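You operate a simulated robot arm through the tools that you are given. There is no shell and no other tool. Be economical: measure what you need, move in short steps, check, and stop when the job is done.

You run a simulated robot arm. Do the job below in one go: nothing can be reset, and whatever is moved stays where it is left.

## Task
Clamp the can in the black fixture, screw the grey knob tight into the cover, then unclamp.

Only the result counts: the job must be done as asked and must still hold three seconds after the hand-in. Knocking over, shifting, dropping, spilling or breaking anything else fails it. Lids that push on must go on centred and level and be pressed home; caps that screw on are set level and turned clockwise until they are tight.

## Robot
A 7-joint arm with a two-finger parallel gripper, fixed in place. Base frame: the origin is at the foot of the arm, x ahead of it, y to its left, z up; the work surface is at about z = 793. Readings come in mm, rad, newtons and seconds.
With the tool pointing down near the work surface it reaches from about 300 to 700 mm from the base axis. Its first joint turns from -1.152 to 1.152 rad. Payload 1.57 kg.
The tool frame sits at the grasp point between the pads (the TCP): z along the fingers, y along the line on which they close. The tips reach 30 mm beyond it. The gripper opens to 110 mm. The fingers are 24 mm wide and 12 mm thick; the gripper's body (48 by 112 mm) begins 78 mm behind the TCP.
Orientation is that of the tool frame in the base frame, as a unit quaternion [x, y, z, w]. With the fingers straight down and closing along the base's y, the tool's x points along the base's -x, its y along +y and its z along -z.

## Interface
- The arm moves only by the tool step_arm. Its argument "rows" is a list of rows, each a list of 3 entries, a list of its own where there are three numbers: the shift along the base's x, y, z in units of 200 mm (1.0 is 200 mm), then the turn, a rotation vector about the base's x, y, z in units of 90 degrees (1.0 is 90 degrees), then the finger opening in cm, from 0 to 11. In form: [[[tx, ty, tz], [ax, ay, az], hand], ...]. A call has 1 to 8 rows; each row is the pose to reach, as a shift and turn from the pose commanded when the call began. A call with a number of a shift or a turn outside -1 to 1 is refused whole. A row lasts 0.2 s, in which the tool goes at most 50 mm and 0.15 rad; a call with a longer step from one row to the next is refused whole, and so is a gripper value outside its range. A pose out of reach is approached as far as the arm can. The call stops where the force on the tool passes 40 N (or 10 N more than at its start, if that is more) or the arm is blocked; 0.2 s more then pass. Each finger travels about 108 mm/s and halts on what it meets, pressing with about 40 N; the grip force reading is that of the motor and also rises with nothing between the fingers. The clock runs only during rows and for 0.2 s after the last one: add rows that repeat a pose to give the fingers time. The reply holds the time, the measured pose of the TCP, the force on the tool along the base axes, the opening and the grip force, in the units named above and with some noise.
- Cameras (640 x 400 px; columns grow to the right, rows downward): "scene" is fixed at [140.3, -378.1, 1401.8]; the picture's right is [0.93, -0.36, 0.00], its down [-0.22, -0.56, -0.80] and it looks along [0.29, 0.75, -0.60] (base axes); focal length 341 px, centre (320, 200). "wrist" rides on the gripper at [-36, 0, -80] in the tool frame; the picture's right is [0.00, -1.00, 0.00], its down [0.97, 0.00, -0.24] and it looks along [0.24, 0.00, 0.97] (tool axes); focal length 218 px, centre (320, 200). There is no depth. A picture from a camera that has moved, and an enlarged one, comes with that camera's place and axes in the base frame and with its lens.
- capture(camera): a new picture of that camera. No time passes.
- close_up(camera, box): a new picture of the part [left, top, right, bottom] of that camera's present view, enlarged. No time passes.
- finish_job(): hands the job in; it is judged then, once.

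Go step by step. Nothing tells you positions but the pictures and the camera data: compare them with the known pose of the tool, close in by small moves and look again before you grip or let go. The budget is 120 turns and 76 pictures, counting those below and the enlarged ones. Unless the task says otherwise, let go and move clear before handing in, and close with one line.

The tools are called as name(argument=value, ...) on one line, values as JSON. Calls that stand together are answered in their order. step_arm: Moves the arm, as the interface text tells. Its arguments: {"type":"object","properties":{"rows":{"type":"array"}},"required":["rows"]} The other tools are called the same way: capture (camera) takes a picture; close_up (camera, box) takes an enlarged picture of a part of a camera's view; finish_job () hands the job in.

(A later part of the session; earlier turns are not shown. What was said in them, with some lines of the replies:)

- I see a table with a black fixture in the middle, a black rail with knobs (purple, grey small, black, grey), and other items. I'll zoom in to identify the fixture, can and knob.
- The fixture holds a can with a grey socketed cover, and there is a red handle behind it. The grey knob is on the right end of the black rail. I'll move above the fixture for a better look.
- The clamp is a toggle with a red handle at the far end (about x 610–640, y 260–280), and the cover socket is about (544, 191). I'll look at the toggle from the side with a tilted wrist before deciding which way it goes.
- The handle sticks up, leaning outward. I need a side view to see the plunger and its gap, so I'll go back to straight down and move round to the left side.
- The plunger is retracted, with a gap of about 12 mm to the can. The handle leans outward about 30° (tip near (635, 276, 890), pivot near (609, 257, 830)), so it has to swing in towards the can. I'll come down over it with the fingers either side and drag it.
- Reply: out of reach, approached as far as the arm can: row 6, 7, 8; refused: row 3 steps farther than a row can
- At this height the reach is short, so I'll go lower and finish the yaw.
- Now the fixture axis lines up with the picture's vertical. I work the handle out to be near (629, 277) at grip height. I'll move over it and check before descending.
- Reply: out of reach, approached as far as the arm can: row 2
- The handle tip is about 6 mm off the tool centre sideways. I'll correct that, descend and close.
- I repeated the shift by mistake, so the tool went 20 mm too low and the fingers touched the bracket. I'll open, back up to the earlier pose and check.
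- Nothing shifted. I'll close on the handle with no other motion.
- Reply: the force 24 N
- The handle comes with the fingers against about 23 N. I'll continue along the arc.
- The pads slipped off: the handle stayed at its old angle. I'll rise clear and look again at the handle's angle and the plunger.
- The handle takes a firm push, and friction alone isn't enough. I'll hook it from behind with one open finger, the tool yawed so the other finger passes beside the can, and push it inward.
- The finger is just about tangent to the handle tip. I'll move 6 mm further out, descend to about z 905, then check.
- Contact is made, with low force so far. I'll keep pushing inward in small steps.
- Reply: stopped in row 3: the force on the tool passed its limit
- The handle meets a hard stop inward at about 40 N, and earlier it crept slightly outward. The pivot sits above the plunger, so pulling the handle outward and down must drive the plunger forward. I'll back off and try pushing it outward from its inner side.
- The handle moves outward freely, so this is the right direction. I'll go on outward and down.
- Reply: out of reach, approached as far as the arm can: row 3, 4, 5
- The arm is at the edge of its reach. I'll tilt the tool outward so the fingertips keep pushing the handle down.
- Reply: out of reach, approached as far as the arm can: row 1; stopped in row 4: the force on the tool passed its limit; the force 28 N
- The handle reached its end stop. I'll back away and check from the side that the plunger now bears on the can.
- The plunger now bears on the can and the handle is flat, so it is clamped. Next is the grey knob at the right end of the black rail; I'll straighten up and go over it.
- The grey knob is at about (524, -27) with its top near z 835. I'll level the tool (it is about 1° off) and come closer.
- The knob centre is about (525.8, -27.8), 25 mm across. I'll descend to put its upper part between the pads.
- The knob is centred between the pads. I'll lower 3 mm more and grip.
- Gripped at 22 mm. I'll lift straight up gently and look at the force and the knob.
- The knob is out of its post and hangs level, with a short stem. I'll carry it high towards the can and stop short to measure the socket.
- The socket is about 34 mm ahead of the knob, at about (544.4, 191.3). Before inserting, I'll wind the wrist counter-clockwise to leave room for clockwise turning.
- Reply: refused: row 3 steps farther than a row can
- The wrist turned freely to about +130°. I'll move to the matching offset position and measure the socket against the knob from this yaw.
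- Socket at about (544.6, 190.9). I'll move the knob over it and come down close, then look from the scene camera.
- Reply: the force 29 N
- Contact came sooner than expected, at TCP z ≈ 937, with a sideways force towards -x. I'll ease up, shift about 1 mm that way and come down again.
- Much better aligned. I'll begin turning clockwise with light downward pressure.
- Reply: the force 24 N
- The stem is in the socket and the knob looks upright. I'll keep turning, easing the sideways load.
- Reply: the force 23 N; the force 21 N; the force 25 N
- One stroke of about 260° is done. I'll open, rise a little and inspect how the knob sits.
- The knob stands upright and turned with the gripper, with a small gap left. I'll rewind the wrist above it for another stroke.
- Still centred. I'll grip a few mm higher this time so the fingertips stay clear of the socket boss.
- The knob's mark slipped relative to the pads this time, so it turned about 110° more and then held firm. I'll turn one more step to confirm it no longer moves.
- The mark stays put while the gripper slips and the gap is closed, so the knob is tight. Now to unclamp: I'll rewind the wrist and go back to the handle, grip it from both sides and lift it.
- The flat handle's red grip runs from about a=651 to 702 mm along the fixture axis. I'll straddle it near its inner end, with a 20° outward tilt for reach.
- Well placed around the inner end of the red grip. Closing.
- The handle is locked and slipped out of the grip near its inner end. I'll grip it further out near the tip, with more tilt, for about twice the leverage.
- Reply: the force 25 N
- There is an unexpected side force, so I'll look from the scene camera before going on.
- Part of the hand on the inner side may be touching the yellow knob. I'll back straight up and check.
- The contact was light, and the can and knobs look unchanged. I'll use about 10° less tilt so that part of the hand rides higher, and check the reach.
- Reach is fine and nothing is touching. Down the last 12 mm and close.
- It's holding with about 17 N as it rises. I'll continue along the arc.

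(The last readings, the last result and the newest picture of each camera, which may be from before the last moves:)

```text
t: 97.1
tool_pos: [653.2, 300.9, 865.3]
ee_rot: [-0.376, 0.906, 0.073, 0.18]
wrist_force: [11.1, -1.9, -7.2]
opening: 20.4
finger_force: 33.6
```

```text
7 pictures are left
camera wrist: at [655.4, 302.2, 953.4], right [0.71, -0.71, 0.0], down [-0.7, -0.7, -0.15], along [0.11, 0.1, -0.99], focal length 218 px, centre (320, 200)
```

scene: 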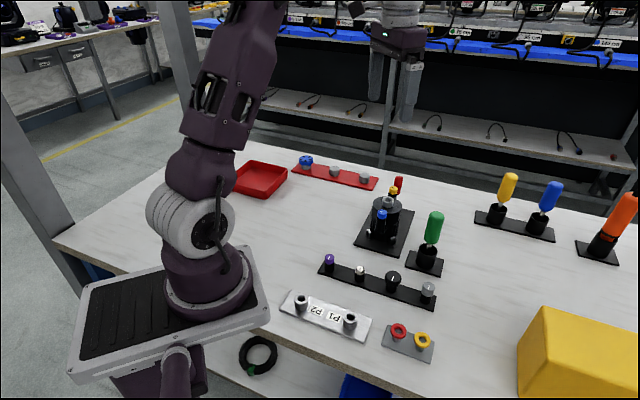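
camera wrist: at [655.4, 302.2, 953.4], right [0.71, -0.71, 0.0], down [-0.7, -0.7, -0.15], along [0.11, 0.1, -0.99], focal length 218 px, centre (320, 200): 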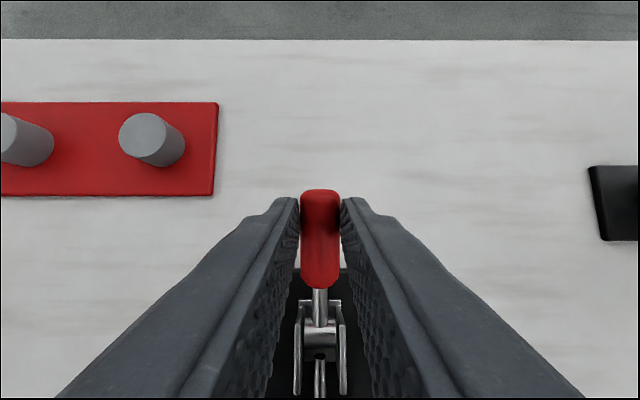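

The handle rose partway while the pads slid. I'll open, drop 14 mm, regrip and continue.

step_arm(rows=[[[0, 0, 0], [0, 0, 0], 3.5], [[0, 0, -0.03], [0, 0, 0], 4], [[0, 0, -0.07], [0, 0, 0], 4], [[0, 0, -0.07], [0, 0, 0], 2], [[0, 0, -0.07], [0, 0, 0], 0], [[0, 0, -0.07], [0, 0, 0], 0]])

step_arm(rows=[[[-0.003, -0.003, 0.02], [0, 0, 0], 0], [[-0.008, -0.008, 0.04], [0, 0, 0], 0], [[-0.014, -0.014, 0.06], [0, 0, 0], 0], [[-0.021, -0.021, 0.08], [0, 0, 0], 0], [[-0.03, -0.03, 0.1], [0, 0, 0], 0], [[-0.04, -0.04, 0.12], [0, 0, 0], 0]])

capture(camera="wrist")

```text
t: 98.5
tool_pos: [651.8, 297.9, 849.7]
ee_rot: [-0.376, 0.906, 0.072, 0.178]
wrist_force: [-2.0, 0.1, 2.1]
opening: 20.9
finger_force: 34.5
```

```text
t: 99.9
tool_pos: [645.3, 291.8, 875.3]
ee_rot: [-0.375, 0.907, 0.073, 0.178]
wrist_force: [5.4, 6.5, -13.6]
opening: 21.1
finger_force: 34.6
```

```text
6 pictures are left
camera wrist: at [648.0, 294.6, 962.2], right [0.71, -0.71, 0.0], down [-0.7, -0.7, -0.14], along [0.1, 0.1, -0.99], focal length 218 px, centre (320, 200)
```

wrist: 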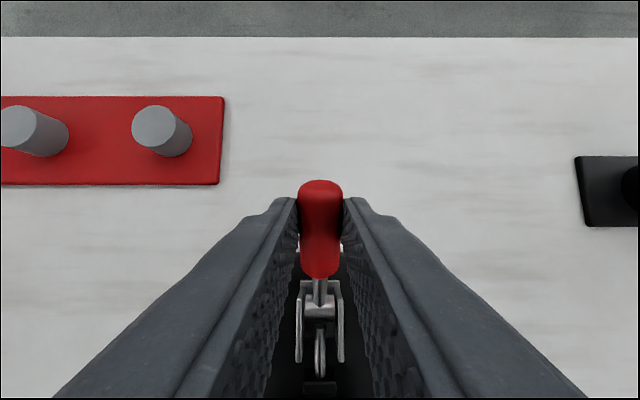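

The handle is now about 30° up and the plunger is drawing back. I'll continue the arc.

step_arm(rows=[[[-0.01, -0.01, 0.025], [0, 0, 0], 0], [[-0.022, -0.022, 0.05], [0, 0, 0], 0], [[-0.036, -0.036, 0.072], [0, 0, 0], 0], [[-0.052, -0.052, 0.092], [0, 0, 0], 0], [[-0.068, -0.068, 0.108], [0, 0, 0], 0], [[-0.085, -0.085, 0.12], [0, 0, 0], 0]])

capture(camera="wrist")

```text
t: 101.3
tool_pos: [627.9, 274.5, 897.7]
ee_rot: [-0.376, 0.907, 0.072, 0.177]
wrist_force: [-0.4, 0.0, 0.3]
opening: 0.0
finger_force: 20.7
```

```text
5 pictures are left
camera wrist: at [630.0, 276.7, 985.7], right [0.71, -0.71, 0.0], down [-0.7, -0.7, -0.14], along [0.1, 0.1, -0.99], focal length 218 px, centre (320, 200)
```

wrist: 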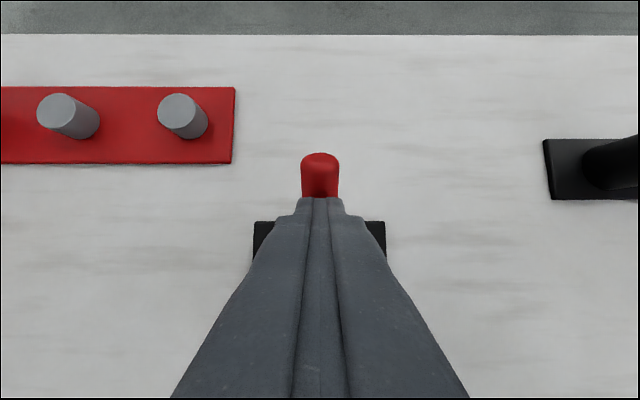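

The pads slipped off, with the handle staying at about 30° up. I'll regrip deeper and follow the arc more slowly.

step_arm(rows=[[[0, 0, 0.02], [0, 0, 0], 3], [[0.02, 0.02, 0.02], [0, 0, 0], 5], [[0.092, 0.092, 0], [0, 0, 0], 5], [[0.092, 0.092, -0.1], [0, 0, 0], 5], [[0.092, 0.092, -0.16], [0, 0, 0], 5], [[0.092, 0.092, -0.16], [0, 0, 0], 2], [[0.092, 0.092, -0.16], [0, 0, 0], 0], [[0.092, 0.092, -0.16], [0, 0, 0], 0]])

step_arm(rows=[[[-0.009, -0.009, 0.022], [0, 0, 0], 0], [[-0.02, -0.02, 0.043], [0, 0, 0], 0], [[-0.033, -0.033, 0.063], [0, 0, 0], 0], [[-0.033, -0.033, 0.063], [0, 0, 0], 0]])

```text
t: 103.1
tool_pos: [646.2, 293.4, 866.4]
ee_rot: [-0.375, 0.907, 0.073, 0.177]
wrist_force: [-1.1, 3.2, -0.5]
opening: 20.5
finger_force: 34.5
```

```text
t: 104.1
tool_pos: [641.0, 286.8, 877.8]
ee_rot: [-0.376, 0.907, 0.073, 0.177]
wrist_force: [3.5, 5.7, -15.0]
opening: 20.6
finger_force: 34.2
```

step_arm(rows=[[[-0.012, -0.012, 0.013], [0, 0, 0], 0], [[-0.026, -0.026, 0.026], [0, 0, 0], 0], [[-0.043, -0.043, 0.04], [0, 0, 0], 0], [[-0.043, -0.043, 0.04], [0, 0, 0], 0]])

close_up(camera="wrist", box=[220, 120, 420, 400])

```text
t: 105.1
tool_pos: [631.7, 278.3, 887.3]
ee_rot: [-0.376, 0.906, 0.072, 0.179]
wrist_force: [7.0, 13.6, -6.9]
opening: 21.1
finger_force: 33.9
```

```text
1.43 times, centred on (320, 260) of wrist
camera zoom: at [634.2, 280.9, 975.0], right [0.71, -0.71, 0.0], down [-0.7, -0.7, -0.14], along [0.1, 0.1, -0.99], focal length 312 px, centre (320, 114)
```

zoom: 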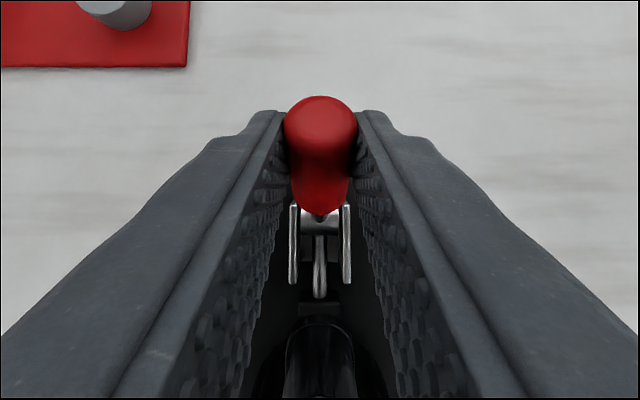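

The handle is nearly back at its original angle and the plunger has withdrawn. I'll nudge it to the stop.

step_arm(rows=[[[-0.01, -0.01, 0.005], [0, 0, 0], 0], [[-0.022, -0.022, 0.01], [0, 0, 0], 0], [[-0.034, -0.034, 0.013], [0, 0, 0], 0], [[-0.034, -0.034, 0.013], [0, 0, 0], 0]])

step_arm(rows=[[[0.008, 0.008, 0], [0, 0, 0], 2.5], [[0.008, 0.008, 0], [0, 0, 0], 4], [[0.008, 0.008, 0.15], [0, 0, 0], 5], [[-0.1, -0.1, 0.35], [0, 0, 0], 6], [[-0.2, -0.2, 0.45], [-0.05, 0.05, 0], 8], [[-0.25, -0.25, 0.5], [-0.1, 0.1, 0], 9], [[-0.25, -0.25, 0.5], [-0.157, 0.157, 0], 9], [[-0.25, -0.25, 0.5], [-0.157, 0.157, 0], 9]])

capture(camera="wrist")

```text
t: 106.1
tool_pos: [624.1, 271.0, 890.2]
ee_rot: [-0.376, 0.906, 0.073, 0.18]
wrist_force: [7.3, 18.0, 10.6]
opening: 20.9
finger_force: 34.5
```

```text
refused: row 4 steps farther than a row can; nothing moved
```

```text
3 pictures are left
camera wrist: at [626.9, 273.7, 977.6], right [0.71, -0.71, 0.0], down [-0.7, -0.7, -0.15], along [0.11, 0.1, -0.99], focal length 218 px, centre (320, 200)
```

wrist: 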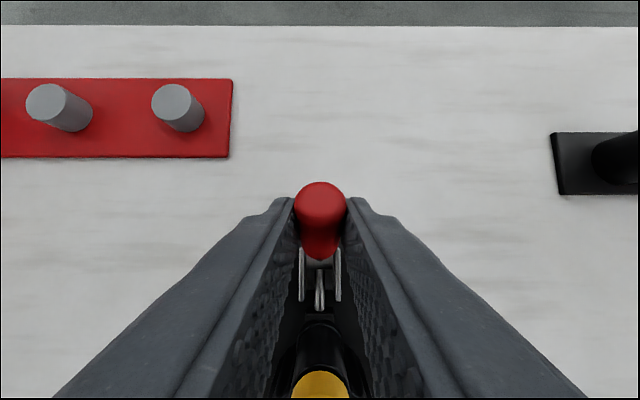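

The handle is at its stop. Releasing and rising clear in smaller steps.

step_arm(rows=[[[0.008, 0.008, 0], [0, 0, 0], 2.5], [[0.008, 0.008, 0], [0, 0, 0], 4], [[0.008, 0.008, 0.15], [0, 0, 0], 5], [[0, 0, 0.35], [-0.04, 0.04, 0], 5], [[-0.06, -0.06, 0.5], [-0.08, 0.08, 0], 6], [[-0.15, -0.15, 0.6], [-0.12, 0.12, 0], 7], [[-0.25, -0.25, 0.6], [-0.157, 0.157, 0], 8], [[-0.25, -0.25, 0.6], [-0.157, 0.157, 0], 8]])

capture(camera="wrist")

close_up(camera="scene", box=[340, 160, 460, 280])

```text
t: 107.9
tool_pos: [573.7, 221.4, 1007.9]
ee_rot: [-0.382, 0.924, 0.005, 0.017]
wrist_force: [0.0, -0.3, 0.3]
opening: 80.1
finger_force: 0.1
```

```text
2 pictures are left
camera wrist: at [597.3, 244.1, 1091.1], right [0.71, -0.71, 0.0], down [-0.69, -0.69, 0.21], along [-0.14, -0.15, -0.98], focal length 218 px, centre (320, 200)
```

wrist: 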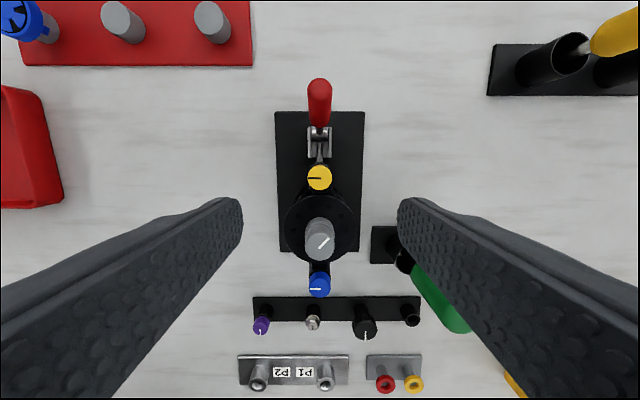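

```text
3.33 times, centred on (400, 220) of scene
camera zoom: at [140.3, -378.1, 1401.8], right [0.93, -0.36, 0.0], down [-0.22, -0.56, -0.8], along [0.29, 0.75, -0.6], focal length 1136 px, centre (53, 133)
```

zoom: 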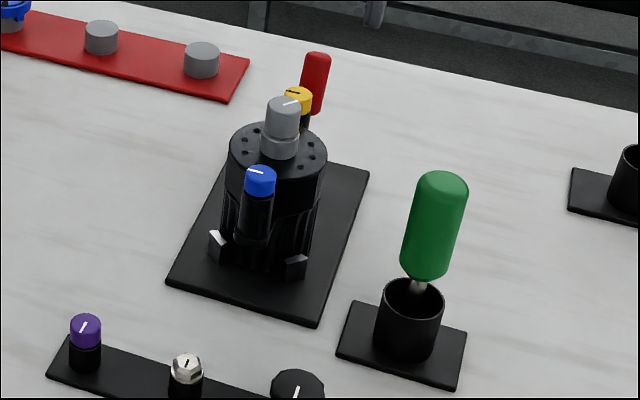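

The handle is back at its starting angle, the can and yellow/blue knobs look unmoved, the grey knob sits upright against the cover, and the arm is clear. I'm handing in.

finish_job()

```text
The job is handed in.
```

The job is handed in: I clamped the can, screwed the grey knob into the cover until it stopped turning, and then released the clamp. While releasing it, the hand lightly touched something by the can, probably the yellow knob, but nothing looked moved in the last pictures.
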